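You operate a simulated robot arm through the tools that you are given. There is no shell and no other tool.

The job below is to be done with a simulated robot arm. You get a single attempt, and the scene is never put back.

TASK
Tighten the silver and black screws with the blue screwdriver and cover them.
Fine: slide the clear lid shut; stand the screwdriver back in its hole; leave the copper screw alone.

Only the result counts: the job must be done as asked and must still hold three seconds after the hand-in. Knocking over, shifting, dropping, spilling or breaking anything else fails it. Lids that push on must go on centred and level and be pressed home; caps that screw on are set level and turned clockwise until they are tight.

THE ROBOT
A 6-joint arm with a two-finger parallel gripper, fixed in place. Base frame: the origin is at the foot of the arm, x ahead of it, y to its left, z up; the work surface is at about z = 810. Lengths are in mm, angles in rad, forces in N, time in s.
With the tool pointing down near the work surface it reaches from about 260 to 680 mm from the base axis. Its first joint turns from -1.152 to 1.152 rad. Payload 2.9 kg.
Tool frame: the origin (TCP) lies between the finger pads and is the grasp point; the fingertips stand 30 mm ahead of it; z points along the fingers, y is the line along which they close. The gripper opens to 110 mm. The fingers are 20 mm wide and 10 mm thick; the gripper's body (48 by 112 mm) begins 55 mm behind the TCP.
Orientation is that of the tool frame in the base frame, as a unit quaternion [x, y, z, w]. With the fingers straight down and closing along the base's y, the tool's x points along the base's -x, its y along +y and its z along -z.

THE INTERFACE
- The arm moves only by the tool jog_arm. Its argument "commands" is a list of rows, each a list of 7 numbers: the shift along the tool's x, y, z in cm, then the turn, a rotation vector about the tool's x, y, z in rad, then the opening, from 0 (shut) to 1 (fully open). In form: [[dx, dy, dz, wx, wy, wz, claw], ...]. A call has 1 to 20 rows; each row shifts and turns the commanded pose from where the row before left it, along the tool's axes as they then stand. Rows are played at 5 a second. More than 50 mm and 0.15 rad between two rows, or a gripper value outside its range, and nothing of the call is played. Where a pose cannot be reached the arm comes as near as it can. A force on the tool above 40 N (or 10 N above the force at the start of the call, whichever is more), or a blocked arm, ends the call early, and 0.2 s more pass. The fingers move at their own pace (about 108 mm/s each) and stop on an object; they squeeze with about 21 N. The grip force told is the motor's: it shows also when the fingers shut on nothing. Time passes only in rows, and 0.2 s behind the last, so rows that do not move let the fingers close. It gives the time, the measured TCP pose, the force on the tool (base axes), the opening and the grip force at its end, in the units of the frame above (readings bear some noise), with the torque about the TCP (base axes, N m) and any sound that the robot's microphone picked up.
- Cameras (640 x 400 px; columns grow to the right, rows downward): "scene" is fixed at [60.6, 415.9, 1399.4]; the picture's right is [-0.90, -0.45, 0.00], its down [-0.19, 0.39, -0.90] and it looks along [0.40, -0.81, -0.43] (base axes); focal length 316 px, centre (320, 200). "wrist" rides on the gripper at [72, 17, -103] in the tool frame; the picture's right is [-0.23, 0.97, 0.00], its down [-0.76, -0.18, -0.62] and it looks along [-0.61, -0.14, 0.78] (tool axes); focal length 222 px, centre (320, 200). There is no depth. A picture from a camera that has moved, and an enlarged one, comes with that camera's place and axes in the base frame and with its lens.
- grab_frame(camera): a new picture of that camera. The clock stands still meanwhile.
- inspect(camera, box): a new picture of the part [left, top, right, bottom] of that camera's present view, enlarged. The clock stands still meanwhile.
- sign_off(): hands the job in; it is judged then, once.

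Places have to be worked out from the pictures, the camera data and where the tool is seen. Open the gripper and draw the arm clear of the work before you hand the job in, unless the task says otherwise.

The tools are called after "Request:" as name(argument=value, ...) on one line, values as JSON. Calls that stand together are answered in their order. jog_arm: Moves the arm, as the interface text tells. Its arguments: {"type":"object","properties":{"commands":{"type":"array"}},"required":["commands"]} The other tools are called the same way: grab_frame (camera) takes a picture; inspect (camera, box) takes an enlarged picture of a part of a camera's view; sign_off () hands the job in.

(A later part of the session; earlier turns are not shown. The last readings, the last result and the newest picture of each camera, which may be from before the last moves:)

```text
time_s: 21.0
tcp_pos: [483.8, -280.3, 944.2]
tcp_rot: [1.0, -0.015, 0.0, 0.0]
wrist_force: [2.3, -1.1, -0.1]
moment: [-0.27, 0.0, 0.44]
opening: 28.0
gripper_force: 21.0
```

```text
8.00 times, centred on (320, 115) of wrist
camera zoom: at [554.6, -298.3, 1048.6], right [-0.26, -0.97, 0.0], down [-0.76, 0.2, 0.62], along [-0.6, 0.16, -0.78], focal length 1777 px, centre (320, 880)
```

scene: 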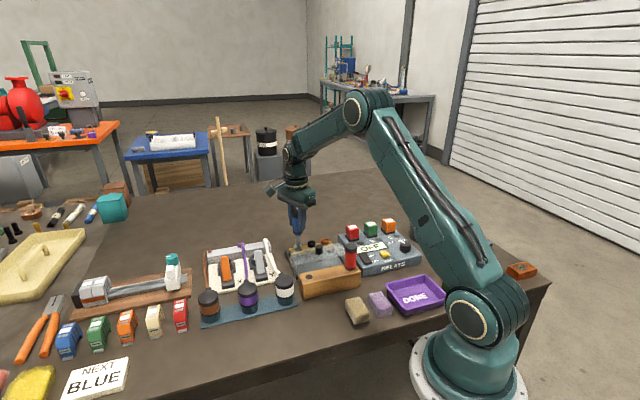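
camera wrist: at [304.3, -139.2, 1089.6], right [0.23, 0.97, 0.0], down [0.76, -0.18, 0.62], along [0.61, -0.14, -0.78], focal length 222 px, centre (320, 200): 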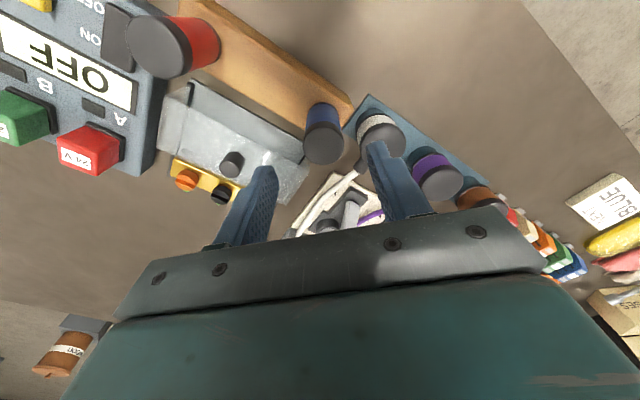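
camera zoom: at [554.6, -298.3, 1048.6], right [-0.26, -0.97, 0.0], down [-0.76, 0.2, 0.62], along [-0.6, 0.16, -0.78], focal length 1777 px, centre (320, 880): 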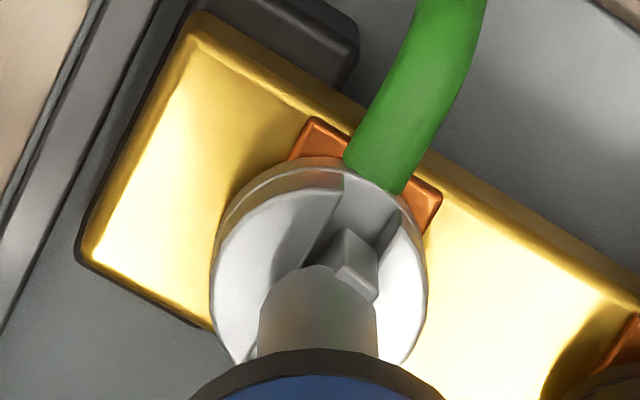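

Torque reached 0.44 N·m and the silver screw didn't move, so it is tight. Now I'll relax the torque, lift out, turn the blade back to the slot direction and shift about 44 mm to the black screw.

Request:
jog_arm(commands=[[0, 0, 0, 0, 0, -0.12, 0.1], [0, 0, 0, 0, 0, -0.12, 0.1], [0, 0, -0.5, 0, 0, 0, 0.1], [0, 0, -1, 0, 0, 0, 0.1], [0, 0, -1.5, 0, 0, 0, 0.1], [0, 0, 0, 0, 0, 0, 0.1]])

Request:
inspect(camera="scene", box=[288, 220, 338, 260])

Request:
inspect(camera="wrist", box=[280, 80, 360, 140])

```text
time_s: 22.4
tcp_pos: [482.3, -279.0, 974.6]
tcp_rot: [0.995, 0.104, 0.0, 0.0]
wrist_force: [-1.0, 0.5, -0.9]
moment: [-0.06, -0.02, 0.01]
opening: 27.0
gripper_force: 20.3
```

```text
10.00 times, centred on (313, 240) of scene
camera zoom: at [60.6, 415.9, 1399.4], right [-0.9, -0.45, 0.0], down [-0.19, 0.39, -0.9], along [0.4, -0.81, -0.43], focal length 3161 px, centre (390, -200)
```

zoom: 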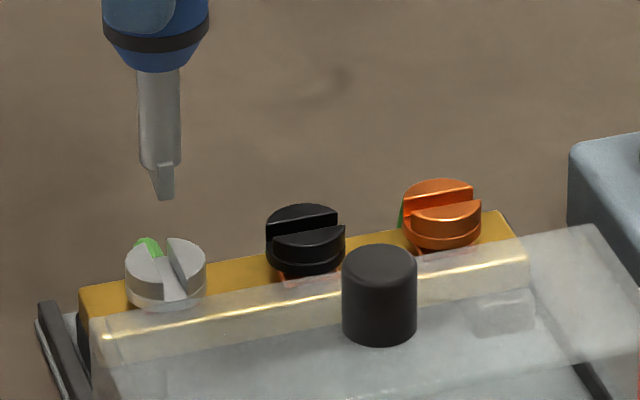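

```text
6.67 times, centred on (320, 110) of wrist
camera zoom: at [556.1, -279.8, 1078.8], right [-0.02, -1.0, 0.0], down [-0.78, 0.02, 0.62], along [-0.62, 0.01, -0.78], focal length 1481 px, centre (320, 800)
```

zoom: 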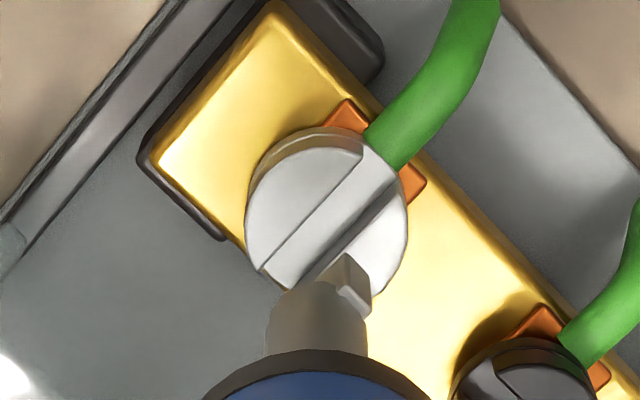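

Silver now sits visibly lower than black and copper. I'll turn the driver back by 1.62 rad and move over the black screw.

Request:
jog_arm(commands=[[0, 0, 0, 0, 0, -0.135, 0.1], [0, 0, 0, 0, 0, -0.135, 0.1], [0, 0, 0, 0, 0, -0.135, 0.1], [0, 0, 0, 0, 0, -0.135, 0.1], [0, 0, 0, 0, 0, -0.135, 0.1], [0, 0, 0, 0, 0, -0.135, 0.1], [0, 0, 0, 0, 0, -0.135, 0.1], [0, 0, 0, 0, 0, -0.135, 0.1], [0, 0, 0, 0, 0, -0.135, 0.1], [0, 0, 0, 0, 0, -0.135, 0.1], [0, 0, 0, 0, 0, -0.135, 0.1], [0, 0, 0, 0, 0, -0.135, 0.1], [-1.09, -1.9, 0, 0, 0, 0, 0.1], [-1.09, -1.9, 0, 0, 0, 0, 0.1], [0, 0, 0, 0, 0, 0, 0.1]])

Request:
inspect(camera="scene", box=[304, 228, 320, 244])

Request:
inspect(camera="wrist", box=[304, 104, 336, 132])

```text
time_s: 25.6
tcp_pos: [452.6, -310.2, 975.2]
tcp_rot: [0.61, 0.793, -0.001, 0.0]
wrist_force: [-0.9, -0.6, -0.7]
moment: [0.0, -0.02, -0.01]
opening: 26.4
gripper_force: 20.7
```

```text
16.00 times, centred on (312, 236) of scene
camera zoom: at [60.6, 415.8, 1399.4], right [-0.9, -0.45, 0.0], down [-0.19, 0.39, -0.9], along [0.4, -0.81, -0.43], focal length 5057 px, centre (448, -376)
```

zoom: 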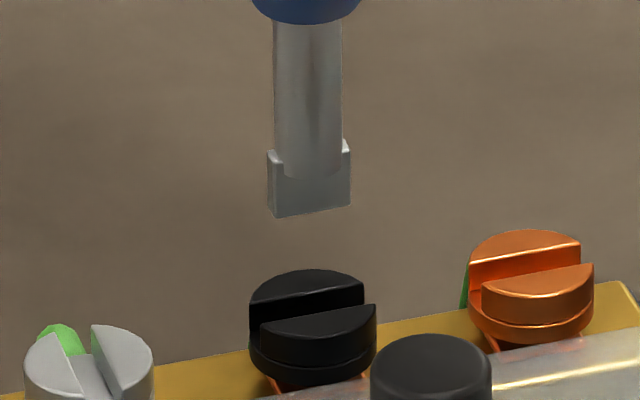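

```text
14.29 times, centred on (320, 118) of wrist
camera zoom: at [449.6, -236.3, 1078.5], right [1.0, 0.03, 0.0], down [0.02, -0.78, 0.62], along [0.02, -0.62, -0.78], focal length 3173 px, centre (320, 1371)
```

zoom: 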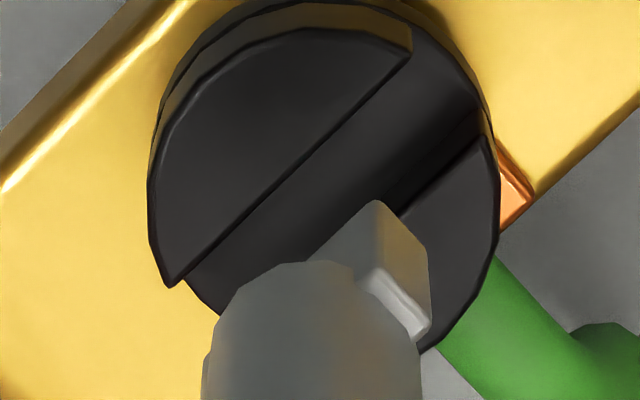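

The blade is parallel to black's slot. Both views agree the tip should shift about (+0.5, -1.8) mm, and the head top is about 22 mm below it. I'll correct, drop 14 mm and re-check.

Request:
jog_arm(commands=[[-0.187, 0, 0, 0, 0, 0, 0.1], [0, 0, 1.4, 0, 0, 0, 0.1], [0, 0, 0, 0, 0, 0, 0.1]])

Request:
inspect(camera="scene", box=[304, 228, 320, 244])

Request:
inspect(camera="wrist", box=[304, 104, 336, 132])

```text
time_s: 26.4
tcp_pos: [452.2, -312.8, 959.7]
tcp_rot: [0.611, 0.792, 0.0, 0.0]
wrist_force: [0.0, -0.4, -1.6]
moment: [0.03, 0.02, 0.0]
opening: 26.5
gripper_force: 20.9
```

```text
16.00 times, centred on (312, 236) of scene
camera zoom: at [60.6, 415.9, 1399.4], right [-0.9, -0.45, 0.0], down [-0.19, 0.39, -0.9], along [0.4, -0.81, -0.43], focal length 5057 px, centre (448, -376)
```

zoom: 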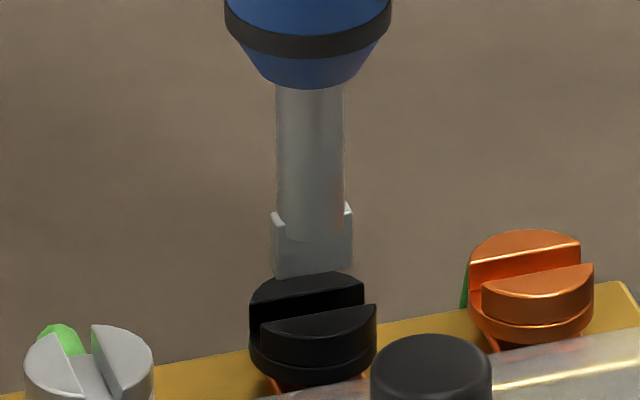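

```text
14.29 times, centred on (320, 118) of wrist
camera zoom: at [450.1, -237.6, 1063.8], right [1.0, 0.03, 0.0], down [0.02, -0.78, 0.62], along [0.02, -0.62, -0.78], focal length 3173 px, centre (320, 1371)
```

zoom: 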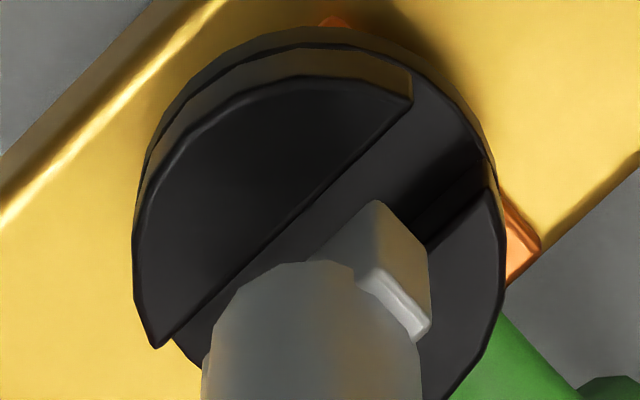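

Nearly centred now, about 9 mm above the head. I'll trim by 0.6 mm and lower into the slot.

Request:
jog_arm(commands=[[-0.06, 0, 0.5, 0, 0, 0, 0.1], [0, 0, 0.4, 0, 0, 0, 0.1], [0, 0, 0.2, 0, 0, 0, 0.1], [0, 0, 0.2, 0, 0, 0, 0.1], [0, 0, 0, 0, 0, 0, 0.1]])

Request:
inspect(camera="scene", box=[304, 228, 320, 244])

Request:
inspect(camera="wrist", box=[304, 104, 336, 132])

```text
time_s: 27.6
tcp_pos: [452.5, -312.6, 949.6]
tcp_rot: [0.611, 0.792, 0.0, 0.0]
wrist_force: [0.1, -0.5, -1.2]
moment: [-0.03, 0.0, 0.02]
opening: 26.5
gripper_force: 21.1
```

```text
16.00 times, centred on (312, 236) of scene
camera zoom: at [60.6, 415.9, 1399.4], right [-0.9, -0.45, 0.0], down [-0.19, 0.39, -0.9], along [0.4, -0.81, -0.43], focal length 5057 px, centre (448, -376)
```

zoom: 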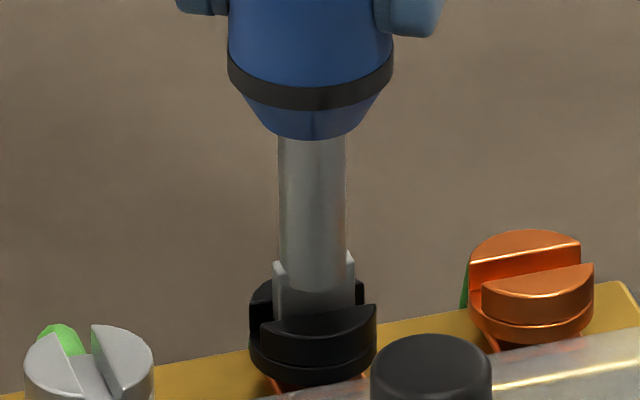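

```text
14.29 times, centred on (320, 118) of wrist
camera zoom: at [450.0, -238.1, 1052.3], right [1.0, 0.03, 0.0], down [0.02, -0.78, 0.62], along [0.02, -0.62, -0.78], focal length 3173 px, centre (320, 1371)
```

zoom: 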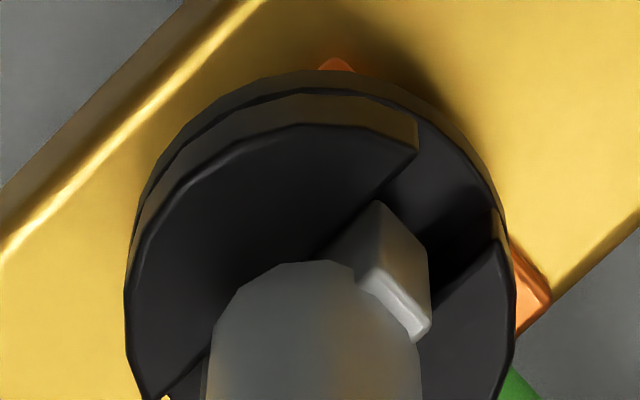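

Request:
jog_arm(commands=[[0, 0, 0.1, 0, 0, 0, 0.1], [0, 0, 0.1, 0, 0, 0, 0.1], [0, 0, 0.1, 0, 0, 0, 0.1], [0, 0, 0, 0, 0, 0, 0.1]])

```text
time_s: 28.6
tcp_pos: [452.0, -312.5, 944.7]
tcp_rot: [0.611, 0.792, 0.0, 0.0]
wrist_force: [-0.3, -0.7, -1.6]
moment: [0.01, 0.0, -0.01]
opening: 26.5
gripper_force: 20.9
```

Request:
jog_arm(commands=[[0, 0, 0.1, 0, 0, 0, 0.1], [0, 0, 0, 0, 0, 0, 0.1]])

Request:
inspect(camera="scene", box=[304, 228, 320, 244])

```text
time_s: 29.2
tcp_pos: [452.7, -312.9, 944.5]
tcp_rot: [0.611, 0.792, 0.0, 0.0]
wrist_force: [-0.6, 0.6, 1.0]
moment: [0.01, 0.07, -0.02]
opening: 26.7
gripper_force: 21.0
```

```text
16.00 times, centred on (312, 236) of scene
camera zoom: at [60.6, 415.9, 1399.4], right [-0.9, -0.45, 0.0], down [-0.19, 0.39, -0.9], along [0.4, -0.81, -0.43], focal length 5057 px, centre (448, -376)
```

zoom: 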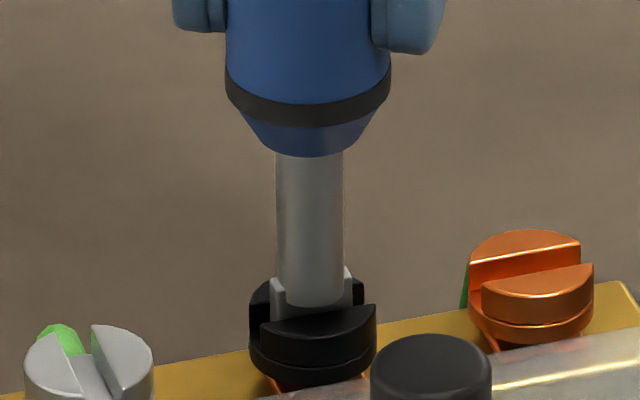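

The blade is just touching the slot floor. I'll press slightly and turn clockwise with a matching feed.

Request:
jog_arm(commands=[[0, 0, 0.06, 0, 0, 0, 0.1], [0, 0, 0.01, 0, 0, 0.13, 0.1], [0, 0, 0.02, 0, 0, 0.13, 0.1], [0, 0, 0.02, 0, 0, 0.13, 0.1], [0, 0, 0.02, 0, 0, 0.13, 0.1], [0, 0, 0.02, 0, 0, 0.13, 0.1]])

Request:
inspect(camera="scene", box=[300, 228, 326, 250])

```text
time_s: 30.6
tcp_pos: [451.5, -313.1, 944.8]
tcp_rot: [0.833, 0.554, 0.001, 0.001]
wrist_force: [-2.0, 0.2, 15.2]
moment: [0.12, 0.14, 0.03]
opening: 27.0
gripper_force: 20.8
```

```text
16.00 times, centred on (313, 239) of scene
camera zoom: at [60.4, 416.0, 1399.3], right [-0.9, -0.45, 0.0], down [-0.19, 0.39, -0.9], along [0.4, -0.81, -0.43], focal length 5057 px, centre (432, -424)
```

zoom: 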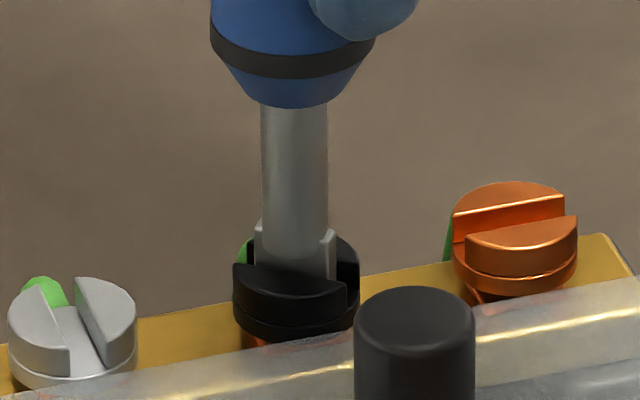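

Request:
jog_arm(commands=[[0, 0, 0.01, 0, 0, 0.13, 0.1], [0, 0, 0.01, 0, 0, 0.13, 0.1], [0, 0, 0.01, 0, 0, 0.13, 0.1], [0, 0, 0.02, 0, 0, 0.13, 0.1], [0, 0, 0.02, 0, 0, 0.13, 0.1]])

Request:
inspect(camera="scene", box=[300, 228, 326, 250])

```text
time_s: 31.8
tcp_pos: [451.3, -313.6, 942.7]
tcp_rot: [0.966, 0.26, 0.0, 0.001]
wrist_force: [-2.6, 4.1, 16.2]
moment: [0.38, 0.12, 0.02]
opening: 26.6
gripper_force: 21.3
```

```text
16.00 times, centred on (313, 239) of scene
camera zoom: at [60.3, 416.1, 1399.3], right [-0.9, -0.45, 0.0], down [-0.19, 0.39, -0.9], along [0.4, -0.81, -0.43], focal length 5057 px, centre (432, -424)
```

zoom: 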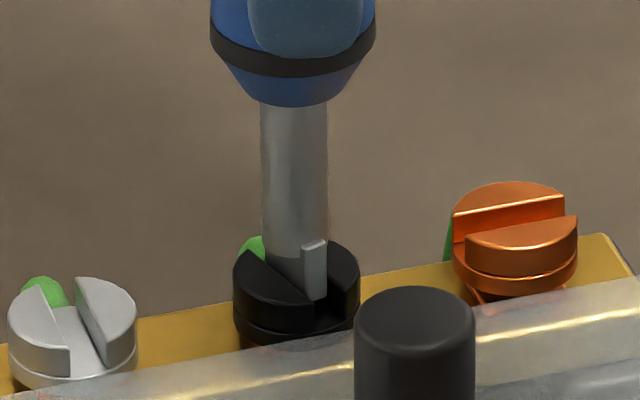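

It's about 75° through the turn. I'll continue to the stop and watch the torque.

Request:
jog_arm(commands=[[0, 0, 0.01, 0, 0, 0.13, 0.1], [0, 0, 0.01, 0, 0, 0.13, 0.1], [0, 0, 0.01, 0, 0, 0.1, 0.1]])

Request:
jog_arm(commands=[[0, 0, 0, 0, 0, 0.08, 0.1], [0, 0, 0, 0, 0, 0.08, 0.1]])

Request:
inspect(camera="scene", box=[300, 228, 326, 250])

Request:
inspect(camera="wrist", box=[290, 90, 350, 140])

```text
time_s: 32.6
tcp_pos: [452.7, -313.5, 942.7]
tcp_rot: [0.997, 0.082, 0.0, 0.001]
wrist_force: [-2.8, 1.4, 13.3]
moment: [0.21, 0.14, 0.06]
opening: 26.6
gripper_force: 21.6
```

```text
time_s: 33.2
tcp_pos: [451.7, -312.8, 939.9]
tcp_rot: [1.0, 0.004, 0.0, 0.0]
wrist_force: [1.0, -3.3, 5.6]
moment: [-0.29, -0.2, 0.41]
opening: 27.5
gripper_force: 20.8
```

```text
16.00 times, centred on (313, 239) of scene
camera zoom: at [60.6, 415.9, 1399.4], right [-0.9, -0.45, 0.0], down [-0.19, 0.39, -0.9], along [0.4, -0.81, -0.43], focal length 5057 px, centre (432, -424)
```

zoom: 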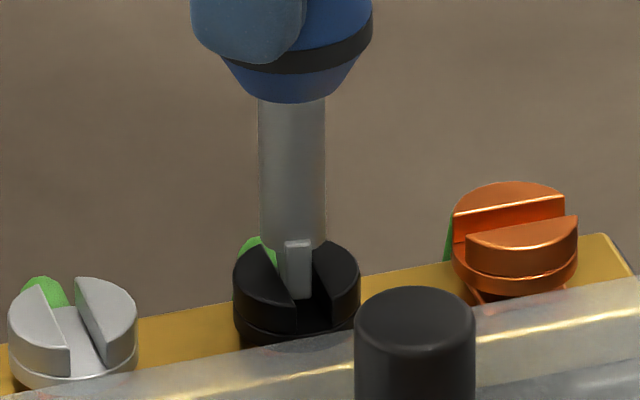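

```text
8.00 times, centred on (320, 115) of wrist
camera zoom: at [524.5, -328.8, 1044.5], right [-0.22, -0.98, 0.0], down [-0.76, 0.17, 0.62], along [-0.61, 0.14, -0.78], focal length 1777 px, centre (320, 880)
```

zoom: 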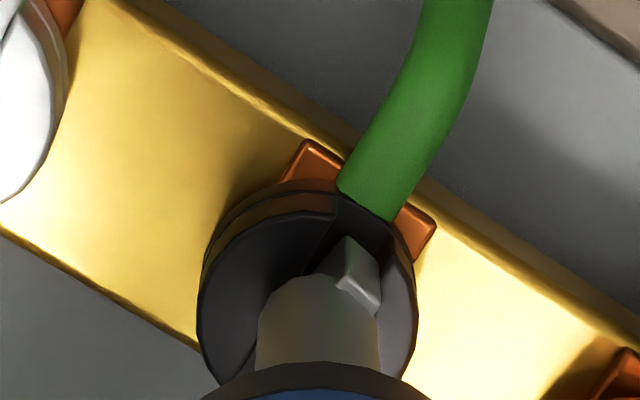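

Torque climbed to 0.41 N·m with the screw stopped at the same angle as silver. I'll give one last nudge, then relax, lift out and check both heads.

Request:
jog_arm(commands=[[0, 0, 0, 0, 0, 0.05, 0.1], [0, 0, 0, 0, 0, 0, 0.1]])

Request:
jog_arm(commands=[[0, 0, 0, 0, 0, -0.12, 0.1], [0, 0, 0, 0, 0, -0.12, 0.1], [0, 0, -0.5, 0, 0, 0, 0.1], [0, 0, -1, 0, 0, 0, 0.1], [0, 0, -2, 0, 0, 0, 0.1], [0, 0, -2, 0, 0, 0, 0.1], [0, 0, 0, 0, 0, 0, 0.1]])

Request:
inspect(camera="scene", box=[288, 220, 338, 260])

Request:
inspect(camera="wrist", box=[240, 40, 400, 160])

```text
time_s: 33.8
tcp_pos: [452.7, -312.3, 939.7]
tcp_rot: [1.0, -0.022, 0.0, 0.0]
wrist_force: [2.3, -3.8, -2.0]
moment: [-0.42, -0.19, 0.46]
opening: 28.3
gripper_force: 20.4
```

```text
time_s: 35.4
tcp_pos: [452.5, -312.1, 998.3]
tcp_rot: [0.995, 0.099, -0.001, 0.0]
wrist_force: [0.0, 0.8, -0.7]
moment: [0.03, 0.01, 0.02]
opening: 26.8
gripper_force: 21.5
```

```text
10.00 times, centred on (313, 240) of scene
camera zoom: at [60.6, 415.9, 1399.4], right [-0.9, -0.45, 0.0], down [-0.19, 0.39, -0.9], along [0.4, -0.81, -0.43], focal length 3161 px, centre (390, -200)
```

zoom: 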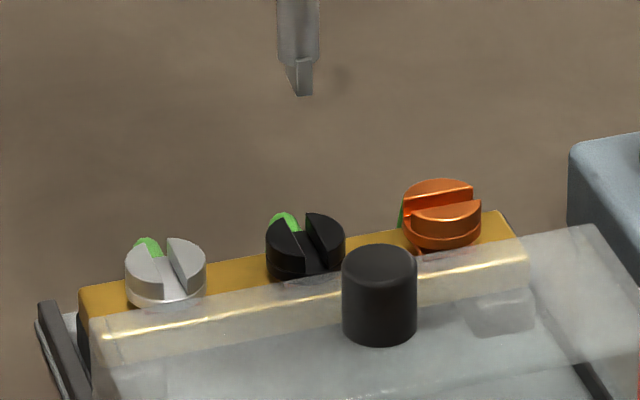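

```text
3.33 times, centred on (320, 100) of wrist
camera zoom: at [526.4, -314.0, 1101.1], right [-0.03, -1.0, 0.0], down [-0.78, 0.02, 0.62], along [-0.62, 0.02, -0.78], focal length 740 px, centre (320, 533)
```

zoom: 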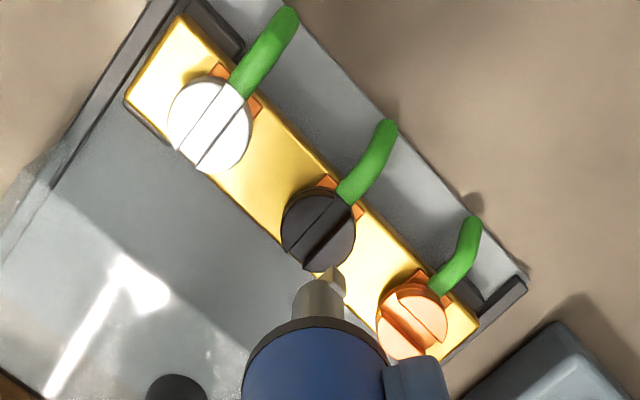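

Both silver and black are down, tight and turned like each other, and copper is untouched. Now I'll bring the driver back: raise, unwind the wrist to its original yaw and return over the hole.

Request:
jog_arm(commands=[[0, 0, -0.8, 0, 0, -0.147, 0.1], [0, 0, -0.8, 0, 0, -0.147, 0.1], [0, 0, 0, 0, 0, -0.147, 0.1], [0, 0, 0, 0, 0, -0.147, 0.1], [0, 0, 0, 0, 0, -0.147, 0.1], [0, 0, 0, 0, 0, -0.147, 0.1], [0, 0, 0, 0, 0, -0.147, 0.1], [0, 0, 0, 0, 0, -0.147, 0.1], [0, 0, 0, 0, 0, -0.147, 0.1], [0, 0, 0, 0, 0, -0.147, 0.1], [0, 0, 0, 0, 0, -0.147, 0.1], [0, 0, 0, 0, 0, -0.147, 0.1], [0, 0, 0, 0, 0, -0.147, 0.1], [0, 0, 0, 0, 0, -0.147, 0.1], [0, 0, 0, 0, 0, -0.147, 0.1], [0, 0, 0, 0, 0, -0.147, 0.1], [0, 0, 0, 0, 0, -0.147, 0.1], [0, 0, 0, 0, 0, -0.147, 0.1], [0, 0, 0, 0, 0, -0.147, 0.1], [0, 0, 0, 0, 0, -0.147, 0.1]])

Request:
jog_arm(commands=[[1.563, 3.202, 0, 0, 0, 0, 0.1], [1.563, 3.202, 0, 0, 0, 0, 0.1], [1.563, 3.202, 0, 0, 0, 0, 0.1], [1.563, 3.202, 0, 0, 0, 0, 0.1], [1.563, 3.202, 0, 0, 0, 0, 0.1], [0, 0, 0, 0, 0, 0, 0.1]])

Request:
inspect(camera="scene", box=[295, 236, 335, 276])

Request:
inspect(camera="wrist", box=[290, 95, 350, 145])

```text
time_s: 39.6
tcp_pos: [451.5, -311.8, 1012.7]
tcp_rot: [0.001, 1.0, 0.001, 0.0]
wrist_force: [-1.1, 0.1, -1.0]
moment: [0.01, -0.03, 0.03]
opening: 27.0
gripper_force: 20.7
```

```text
time_s: 41.0
tcp_pos: [375.2, -150.2, 1011.9]
tcp_rot: [0.003, 1.0, 0.0, 0.001]
wrist_force: [0.0, 0.0, -1.3]
moment: [0.01, 0.01, 0.01]
opening: 26.7
gripper_force: 20.7
```

```text
10.00 times, centred on (315, 256) of scene
camera zoom: at [60.6, 415.9, 1399.4], right [-0.9, -0.45, 0.0], down [-0.19, 0.39, -0.9], along [0.4, -0.81, -0.43], focal length 3161 px, centre (370, -360)
```

zoom: 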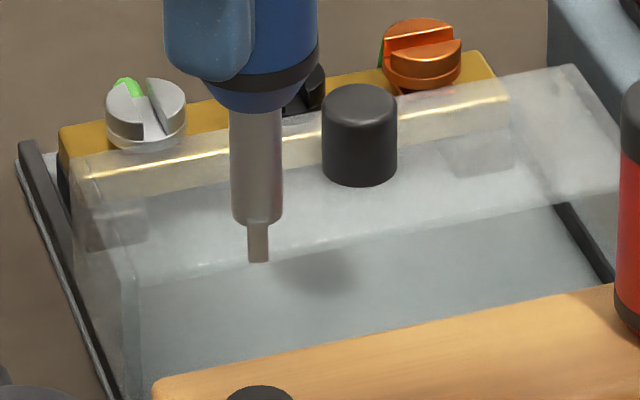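

```text
8.00 times, centred on (320, 120) of wrist
camera zoom: at [303.1, -132.4, 1115.4], right [0.23, 0.97, 0.0], down [0.76, -0.18, 0.62], along [0.61, -0.14, -0.78], focal length 1777 px, centre (320, 840)
```

zoom: 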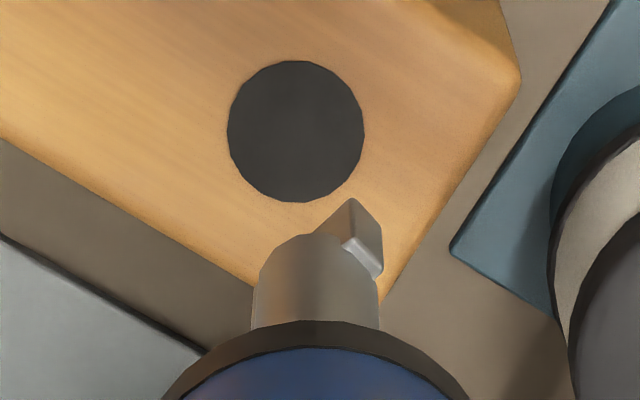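

The hole appears about 3 mm off in the wrist view compared with when I lifted the driver, and the driver has shifted slightly in hand. I'll correct by (-1.3, -2.6) mm and check alignment lower down.

Request:
jog_arm(commands=[[0.13, -0.26, 0, 0, 0, 0, 0.1], [0, 0, 1.5, 0, 0, 0, 0.1], [0, 0, 1.5, 0, 0, 0, 0.1], [0, 0, 0, 0, 0, 0, 0.1]])

Request:
inspect(camera="scene", box=[300, 250, 326, 276])

Request:
inspect(camera="wrist", box=[300, 98, 340, 138])

```text
time_s: 42.0
tcp_pos: [373.7, -153.5, 983.3]
tcp_rot: [0.003, 1.0, -0.001, -0.001]
wrist_force: [-0.1, 0.0, -1.2]
moment: [0.0, -0.02, 0.0]
opening: 26.8
gripper_force: 21.6
```

```text
15.38 times, centred on (313, 263) of scene
camera zoom: at [60.6, 415.9, 1399.4], right [-0.9, -0.45, 0.0], down [-0.19, 0.39, -0.9], along [0.4, -0.81, -0.43], focal length 4862 px, centre (428, -769)
```

zoom: 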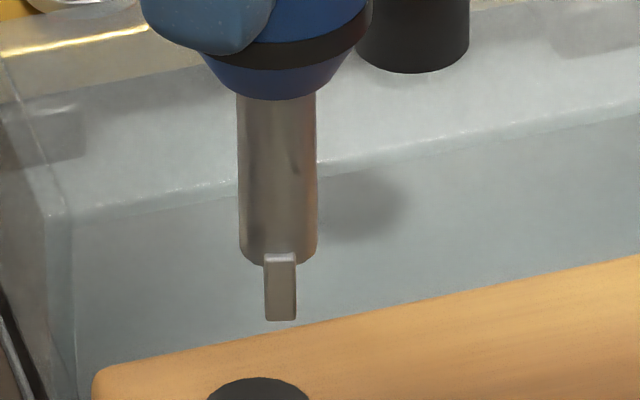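

```text
10.00 times, centred on (320, 118) of wrist
camera zoom: at [301.3, -136.9, 1086.4], right [0.23, 0.97, 0.0], down [0.76, -0.18, 0.62], along [0.61, -0.14, -0.78], focal length 2221 px, centre (320, 1020)
```

zoom: 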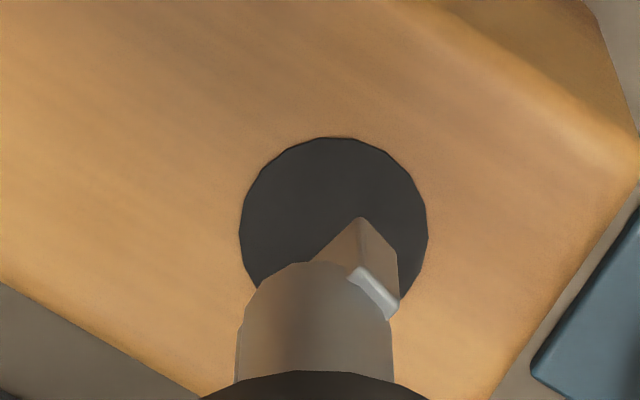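

Request:
inspect(camera="scene", box=[298, 254, 328, 284])

Request:
inspect(camera="wrist", box=[306, 106, 336, 130])

```text
13.33 times, centred on (313, 269) of scene
camera zoom: at [60.6, 415.9, 1399.4], right [-0.9, -0.45, 0.0], down [-0.19, 0.39, -0.9], along [0.4, -0.81, -0.43], focal length 4214 px, centre (413, -720)
```

zoom: 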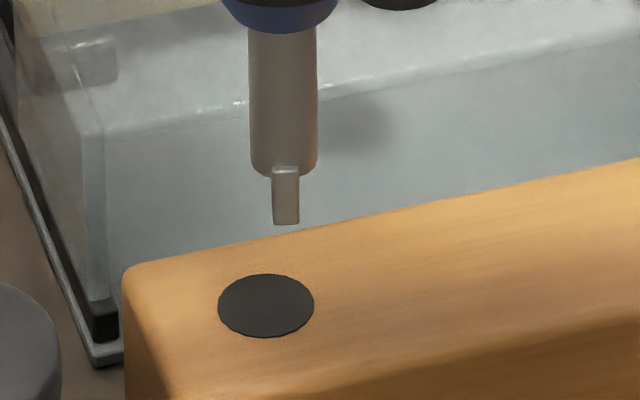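

```text
16.00 times, centred on (321, 118) of wrist
camera zoom: at [301.3, -136.9, 1086.4], right [0.23, 0.97, 0.0], down [0.76, -0.18, 0.62], along [0.61, -0.14, -0.78], focal length 3554 px, centre (304, 1512)
```

zoom: 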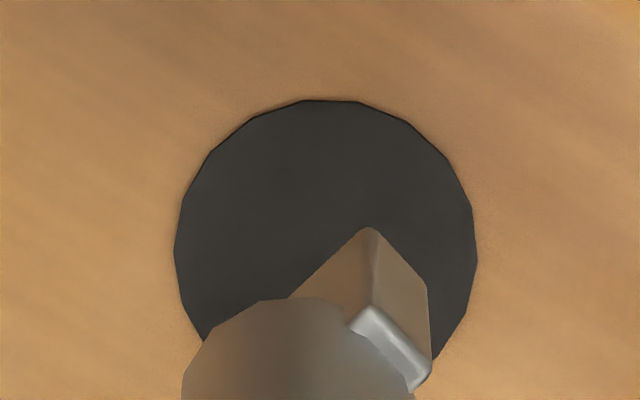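

Triangulating from both views puts the tip near (368.7, -153.2, 898) and the hole near (372.7, -152.5, 872). I'll shift +3.3 mm in x and +0.7 mm in y, go down 17 mm and re-check close to the hole.

Request:
jog_arm(commands=[[-0.33, 0.07, 0, 0, 0, 0, 0.1], [0, 0, 0.9, 0, 0, 0, 0.1], [0, 0, 0.8, 0, 0, 0, 0.1], [0, 0, 0, 0, 0, 0, 0.1]])

Request:
inspect(camera="scene", box=[298, 254, 328, 284])

Request:
inspect(camera="wrist", box=[306, 106, 336, 130])

```text
time_s: 43.0
tcp_pos: [377.4, -153.0, 965.0]
tcp_rot: [0.004, 1.0, 0.001, 0.0]
wrist_force: [-0.2, -0.8, -1.7]
moment: [0.05, -0.02, -0.01]
opening: 26.3
gripper_force: 21.0
```

```text
13.33 times, centred on (313, 269) of scene
camera zoom: at [60.6, 415.9, 1399.4], right [-0.9, -0.45, 0.0], down [-0.19, 0.39, -0.9], along [0.4, -0.81, -0.43], focal length 4214 px, centre (413, -720)
```

zoom: 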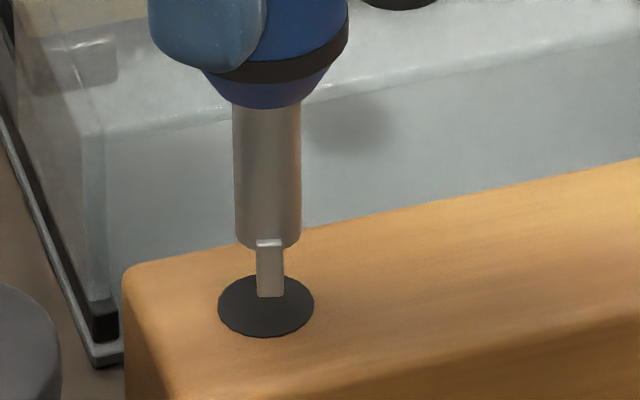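

```text
16.00 times, centred on (321, 118) of wrist
camera zoom: at [304.2, -135.4, 1069.3], right [0.23, 0.97, 0.0], down [0.76, -0.18, 0.62], along [0.61, -0.14, -0.78], focal length 3554 px, centre (304, 1512)
```

zoom: 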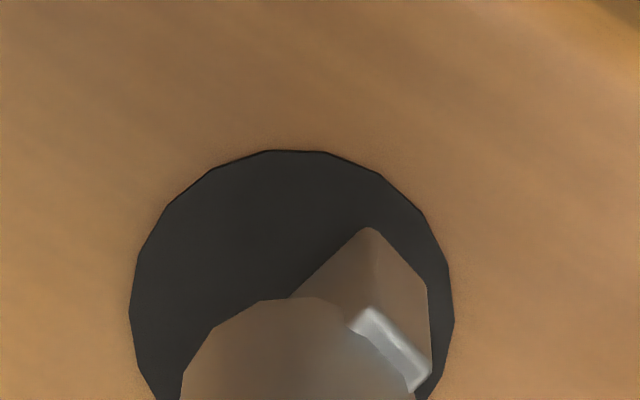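

Only about (+0.8, -0.6) mm remains. I'll trim and lower the blade into the hole, watching the force.

Request:
jog_arm(commands=[[-0.08, -0.06, 0.2, 0, 0, 0, 0.1], [0, 0, 0.4, 0, 0, 0, 0.1], [0, 0, 0.4, 0, 0, 0, 0.1], [0, 0, 0.4, 0, 0, 0, 0.1], [0, 0, 0, 0, 0, 0, 0.1]])

Request:
inspect(camera="scene", box=[298, 254, 328, 284])

Request:
inspect(camera="wrist", box=[306, 106, 336, 130])

```text
time_s: 44.2
tcp_pos: [376.8, -154.5, 951.9]
tcp_rot: [0.003, 1.0, 0.0, 0.0]
wrist_force: [-0.1, 0.1, -1.5]
moment: [0.01, 0.0, -0.03]
opening: 26.7
gripper_force: 20.5
```

```text
13.33 times, centred on (313, 269) of scene
camera zoom: at [60.6, 415.9, 1399.4], right [-0.9, -0.45, 0.0], down [-0.19, 0.39, -0.9], along [0.4, -0.81, -0.43], focal length 4214 px, centre (413, -720)
```

zoom: 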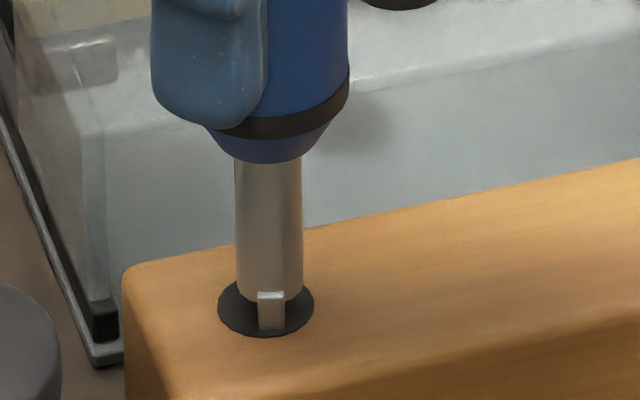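

```text
16.00 times, centred on (321, 118) of wrist
camera zoom: at [304.8, -136.7, 1055.6], right [0.23, 0.97, 0.0], down [0.76, -0.18, 0.62], along [0.61, -0.14, -0.78], focal length 3554 px, centre (304, 1512)
```

zoom: 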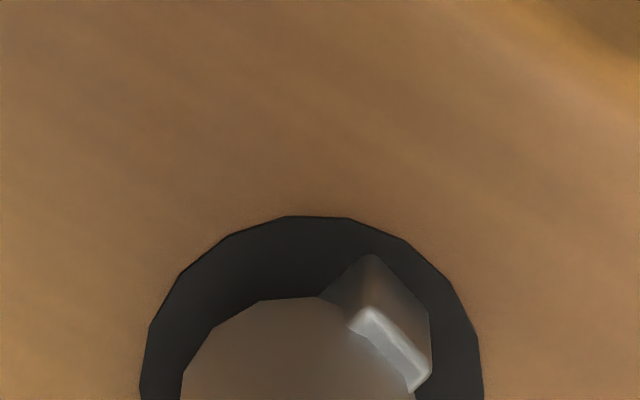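

It's entering cleanly with no force, so I'll keep lowering.

Request:
jog_arm(commands=[[0, 0, 0.5, 0, 0, 0, 0.1], [0, 0, 0.5, 0, 0, 0, 0.1], [0, 0, 0.5, 0, 0, 0, 0.1], [0, 0, 0.5, 0, 0, 0, 0.1], [0, 0, 0.4, 0, 0, 0, 0.1], [0, 0, 0.4, 0, 0, 0, 0.1], [0, 0, 0, 0, 0, 0, 0.1]])

Request:
inspect(camera="scene", box=[292, 240, 332, 284])

Request:
inspect(camera="wrist", box=[280, 90, 360, 150])

```text
time_s: 45.8
tcp_pos: [376.9, -154.9, 923.4]
tcp_rot: [0.002, 1.0, 0.0, 0.0]
wrist_force: [0.1, 0.6, -0.4]
moment: [0.0, 0.01, -0.03]
opening: 27.1
gripper_force: 20.8
```

```text
9.09 times, centred on (312, 262) of scene
camera zoom: at [60.6, 415.9, 1399.4], right [-0.9, -0.45, 0.0], down [-0.19, 0.39, -0.9], along [0.4, -0.81, -0.43], focal length 2873 px, centre (393, -364)
```

zoom: 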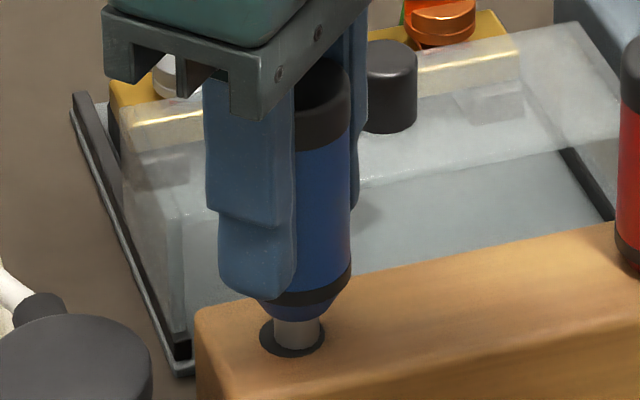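

```text
6.67 times, centred on (320, 120) of wrist
camera zoom: at [304.3, -136.8, 1027.1], right [0.23, 0.97, 0.0], down [0.76, -0.18, 0.62], along [0.61, -0.14, -0.78], focal length 1481 px, centre (320, 733)
```

zoom: 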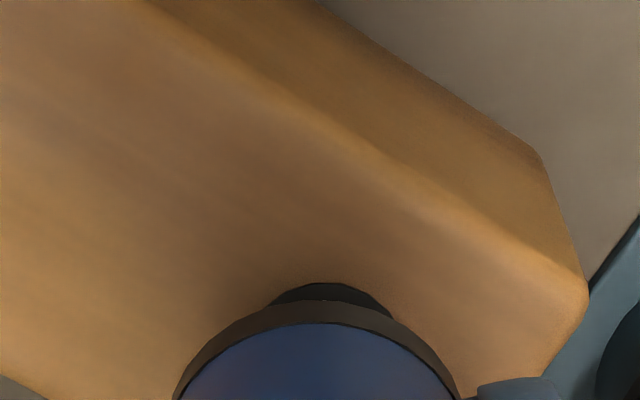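

Request:
jog_arm(commands=[[0, 0, 0.3, 0, 0, 0, 0.1], [0, 0, 0.3, 0, 0, 0, 0.1], [0, 0, 0.3, 0, 0, 0, 0.1], [0, 0, 0, 0, 0, 0, 0.1]])

Request:
inspect(camera="scene", box=[292, 240, 332, 284])

```text
time_s: 46.8
tcp_pos: [377.6, -155.3, 914.8]
tcp_rot: [0.003, 1.0, 0.0, 0.0]
wrist_force: [0.1, 0.1, -1.3]
moment: [0.02, 0.0, 0.01]
opening: 26.6
gripper_force: 21.2
```

```text
9.09 times, centred on (312, 262) of scene
camera zoom: at [60.6, 415.9, 1399.4], right [-0.9, -0.45, 0.0], down [-0.19, 0.39, -0.9], along [0.4, -0.81, -0.43], focal length 2873 px, centre (393, -364)
```

zoom: 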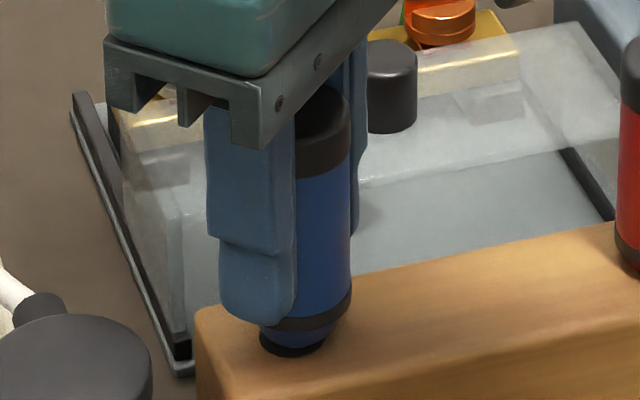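

Request:
jog_arm(commands=[[0, 0, 0.2, 0, 0, 0, 0.1], [0, 0, 0.2, 0, 0, 0, 0.1], [0, 0, 0, 0, 0, 0, 0.1]])

Request:
inspect(camera="scene", box=[292, 240, 332, 284])

```text
time_s: 47.6
tcp_pos: [378.1, -154.5, 910.7]
tcp_rot: [0.003, 1.0, 0.0, 0.0]
wrist_force: [0.2, 0.1, -1.1]
moment: [0.02, -0.01, 0.01]
opening: 26.6
gripper_force: 21.0
```

```text
9.09 times, centred on (312, 262) of scene
camera zoom: at [60.6, 415.9, 1399.4], right [-0.9, -0.45, 0.0], down [-0.19, 0.39, -0.9], along [0.4, -0.81, -0.43], focal length 2873 px, centre (393, -364)
```

zoom: 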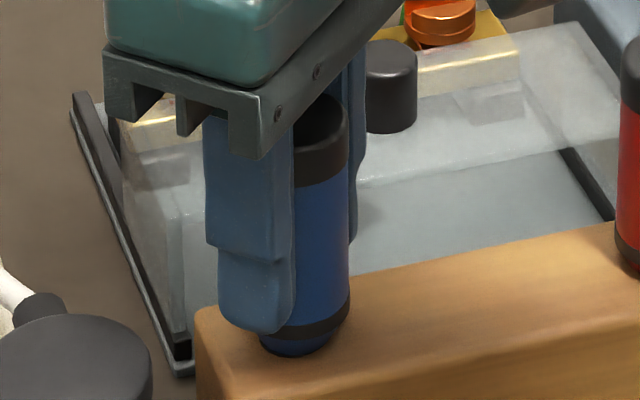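

Request:
jog_arm(commands=[[0, 0, 0.1, 0, 0, 0, 0.1], [0, 0, 0.1, 0, 0, 0, 0.1], [0, 0, 0, 0, 0, 0, 0.1]])

```text
time_s: 48.4
tcp_pos: [378.4, -154.6, 909.2]
tcp_rot: [0.003, 1.0, 0.0, 0.0]
wrist_force: [0.1, -0.2, -1.2]
moment: [0.02, 0.0, 0.03]
opening: 26.5
gripper_force: 21.0
```

Request:
jog_arm(commands=[[0, 0, 0.1, 0, 0, 0, 0.1], [0, 0, 0.1, 0, 0, 0, 0.1], [0, 0, 0, 0, 0, 0, 0.1]])

Request:
inspect(camera="scene", box=[292, 240, 332, 284])

```text
time_s: 49.2
tcp_pos: [377.9, -153.6, 906.5]
tcp_rot: [0.003, 1.0, 0.0, 0.0]
wrist_force: [-0.1, -0.3, 0.0]
moment: [0.01, -0.01, -0.01]
opening: 26.7
gripper_force: 21.4
```

```text
9.09 times, centred on (312, 262) of scene
camera zoom: at [60.6, 415.9, 1399.4], right [-0.9, -0.45, 0.0], down [-0.19, 0.39, -0.9], along [0.4, -0.81, -0.43], focal length 2873 px, centre (393, -364)
```

zoom: 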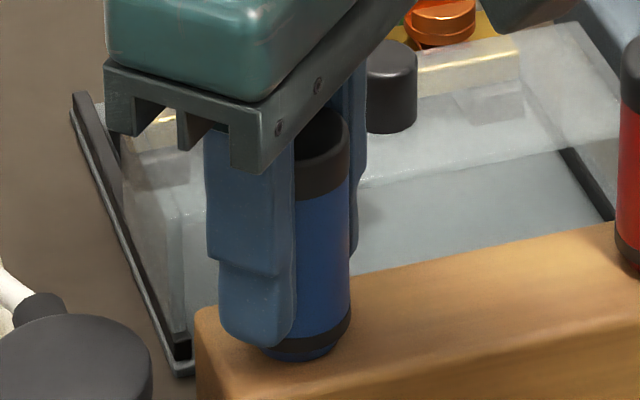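

Request:
jog_arm(commands=[[0, 0, 0.1, 0, 0, 0, 0.1], [0, 0, 0, 0, 0, 0, 0.1]])

```text
time_s: 49.8
tcp_pos: [376.9, -154.6, 906.2]
tcp_rot: [0.002, 1.0, 0.0, 0.0]
wrist_force: [0.2, 1.0, 5.5]
moment: [0.1, -0.02, 0.0]
opening: 26.6
gripper_force: 20.6
```

It's seated, with contact at about 6 N. I'll open the fingers and rise clear.

Request:
jog_arm(commands=[[0, 0, -0.05, 0, 0, 0, 0.1], [0, 0, 0, 0, 0, 0, 0.3], [0, 0, 0, 0, 0, 0, 0.5], [0, 0, 0, 0, 0, 0, 0.56], [0, 0, 0, 0, 0, 0, 0.56]])

Request:
inspect(camera="scene", box=[292, 240, 332, 284])

Request:
inspect(camera="wrist", box=[200, 50, 440, 230])

```text
time_s: 51.0
tcp_pos: [377.4, -154.2, 905.5]
tcp_rot: [0.003, 1.0, 0.0, 0.0]
wrist_force: [0.1, 0.3, 1.5]
moment: [-0.01, -0.03, -0.03]
opening: 61.4
gripper_force: 0.0
```

```text
9.09 times, centred on (312, 262) of scene
camera zoom: at [60.6, 415.9, 1399.4], right [-0.9, -0.45, 0.0], down [-0.19, 0.39, -0.9], along [0.4, -0.81, -0.43], focal length 2873 px, centre (393, -364)
```

zoom: 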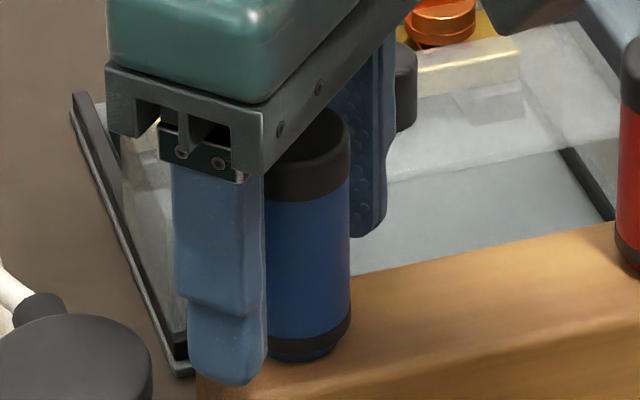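

```text
2.22 times, centred on (320, 140) of wrist
camera zoom: at [304.4, -137.2, 1010.1], right [0.23, 0.97, 0.0], down [0.76, -0.18, 0.62], along [0.61, -0.14, -0.78], focal length 494 px, centre (320, 333)
```

zoom: 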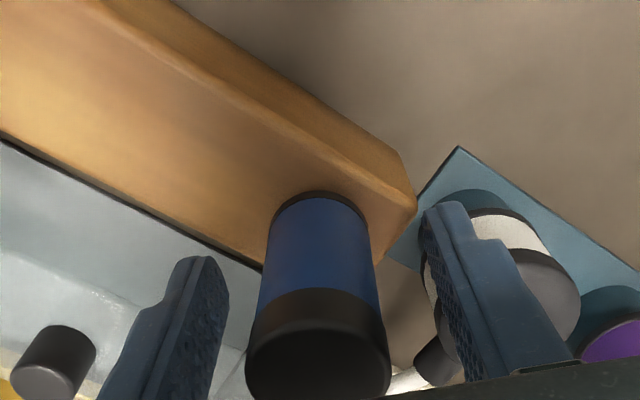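

The driver stands free and upright. I'll rise straight up.

Request:
jog_arm(commands=[[0, 0, -1, 0, 0, 0, 0.56], [0, 0, -2, 0, 0, 0, 0.56], [0, 0, -3, 0, 0, 0, 0.56], [0, 0, -3, 0, 0, 0, 0.56], [0, 0, -3, 0, 0, 0, 0.56], [0, 0, -3, 0, 0, 0, 0.56], [0, 0, 0, 0, 0, 0, 0.56]])

Request:
inspect(camera="scene", box=[280, 228, 360, 298])

Request:
grab_frame(camera="wrist")

```text
time_s: 52.6
tcp_pos: [378.9, -156.1, 1056.3]
tcp_rot: [0.003, 1.0, 0.0, 0.0]
wrist_force: [-0.9, 0.4, -0.3]
moment: [-0.01, 0.01, -0.02]
opening: 61.6
gripper_force: 0.1
```

```text
5.71 times, centred on (320, 263) of scene
camera zoom: at [60.6, 415.9, 1399.4], right [-0.9, -0.45, 0.0], down [-0.19, 0.39, -0.9], along [0.4, -0.81, -0.43], focal length 1806 px, centre (320, -160)
```

zoom: 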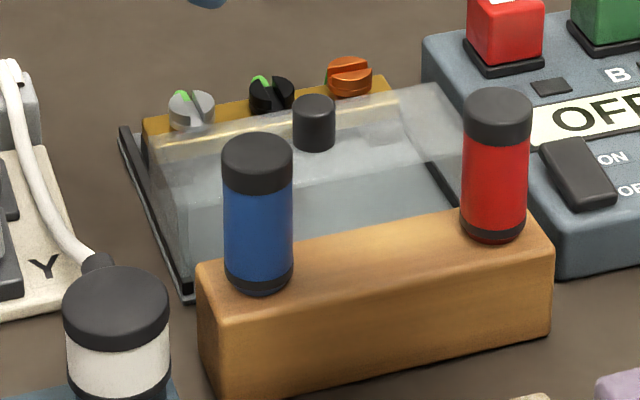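

```text
taken
camera wrist: at [305.2, -139.1, 1160.5], right [0.23, 0.97, 0.0], down [0.76, -0.18, 0.62], along [0.61, -0.14, -0.78], focal length 222 px, centre (320, 200)
```

wrist: 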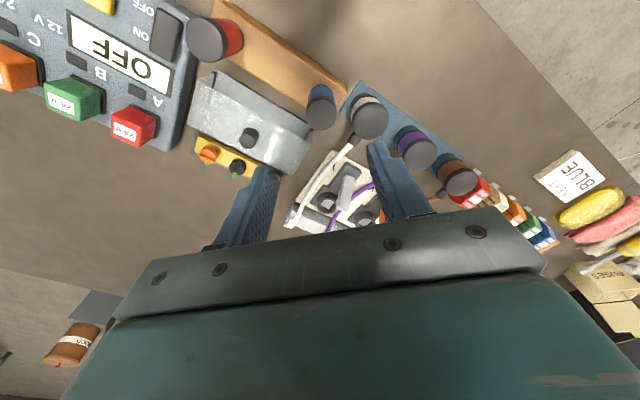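

The driver is back as it was. Next is the lid: I'll go above its knob near (394, -259) and yaw -45° so the fingers close along the slide direction.

Request:
jog_arm(commands=[[-0.53, -3.43, 0, 0, 0, 0, 0.56], [-0.53, -3.43, 0, 0, 0, 0, 0.56], [-0.53, -3.43, 0, 0, 0, 0, 0.56], [0, 0, 0, 0, 0, -0.131, 0.56], [0, 0, 0, 0, 0, -0.131, 0.56], [0, 0, 0, 0, 0, -0.131, 0.56], [0, 0, 0, 0, 0, -0.131, 0.56], [0, 0, 0, 0, 0, -0.131, 0.56], [0, 0, 0, 0, 0, -0.131, 0.56], [0, 0, 2.5, 0, 0, 0, 0.56], [0, 0, 2.5, 0, 0, 0, 0.56], [0, 0, 0, 0, 0, 0, 0.56]])

Request:
grab_frame(camera="wrist")

Request:
inspect(camera="wrist", box=[220, 60, 420, 220])

Request:
inspect(camera="scene", box=[270, 190, 370, 280])

```text
time_s: 55.2
tcp_pos: [393.8, -257.8, 1006.8]
tcp_rot: [-0.38, 0.925, 0.0, 0.0]
wrist_force: [0.0, -0.7, 0.2]
moment: [-0.03, -0.02, 0.02]
opening: 61.7
gripper_force: 0.0
```

```text
taken
camera wrist: at [329.8, -296.8, 1110.0], right [-0.53, 0.85, 0.0], down [0.67, 0.41, 0.62], along [0.53, 0.33, -0.78], focal length 222 px, centre (320, 200)
```

wrist: 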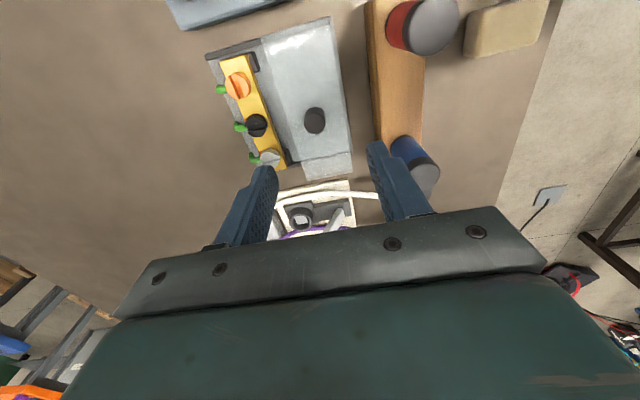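

```text
2.50 times, centred on (320, 140) of wrist
camera zoom: at [329.8, -296.8, 1110.0], right [-0.53, 0.85, 0.0], down [0.67, 0.41, 0.62], along [0.53, 0.33, -0.78], focal length 555 px, centre (320, 350)
```

zoom: 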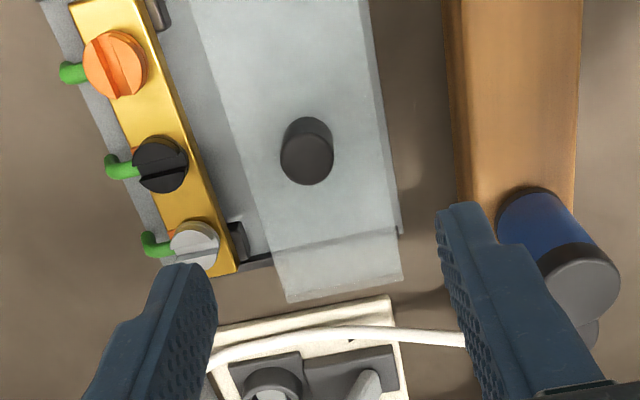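

```text
4.44 times, centred on (320, 235) of scene
camera zoom: at [60.6, 415.9, 1399.4], right [-0.9, -0.45, 0.0], down [-0.19, 0.39, -0.9], along [0.4, -0.81, -0.43], focal length 1405 px, centre (320, 44)
```

zoom: 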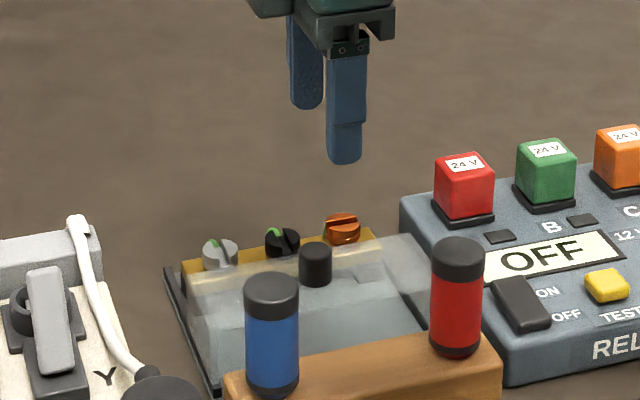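

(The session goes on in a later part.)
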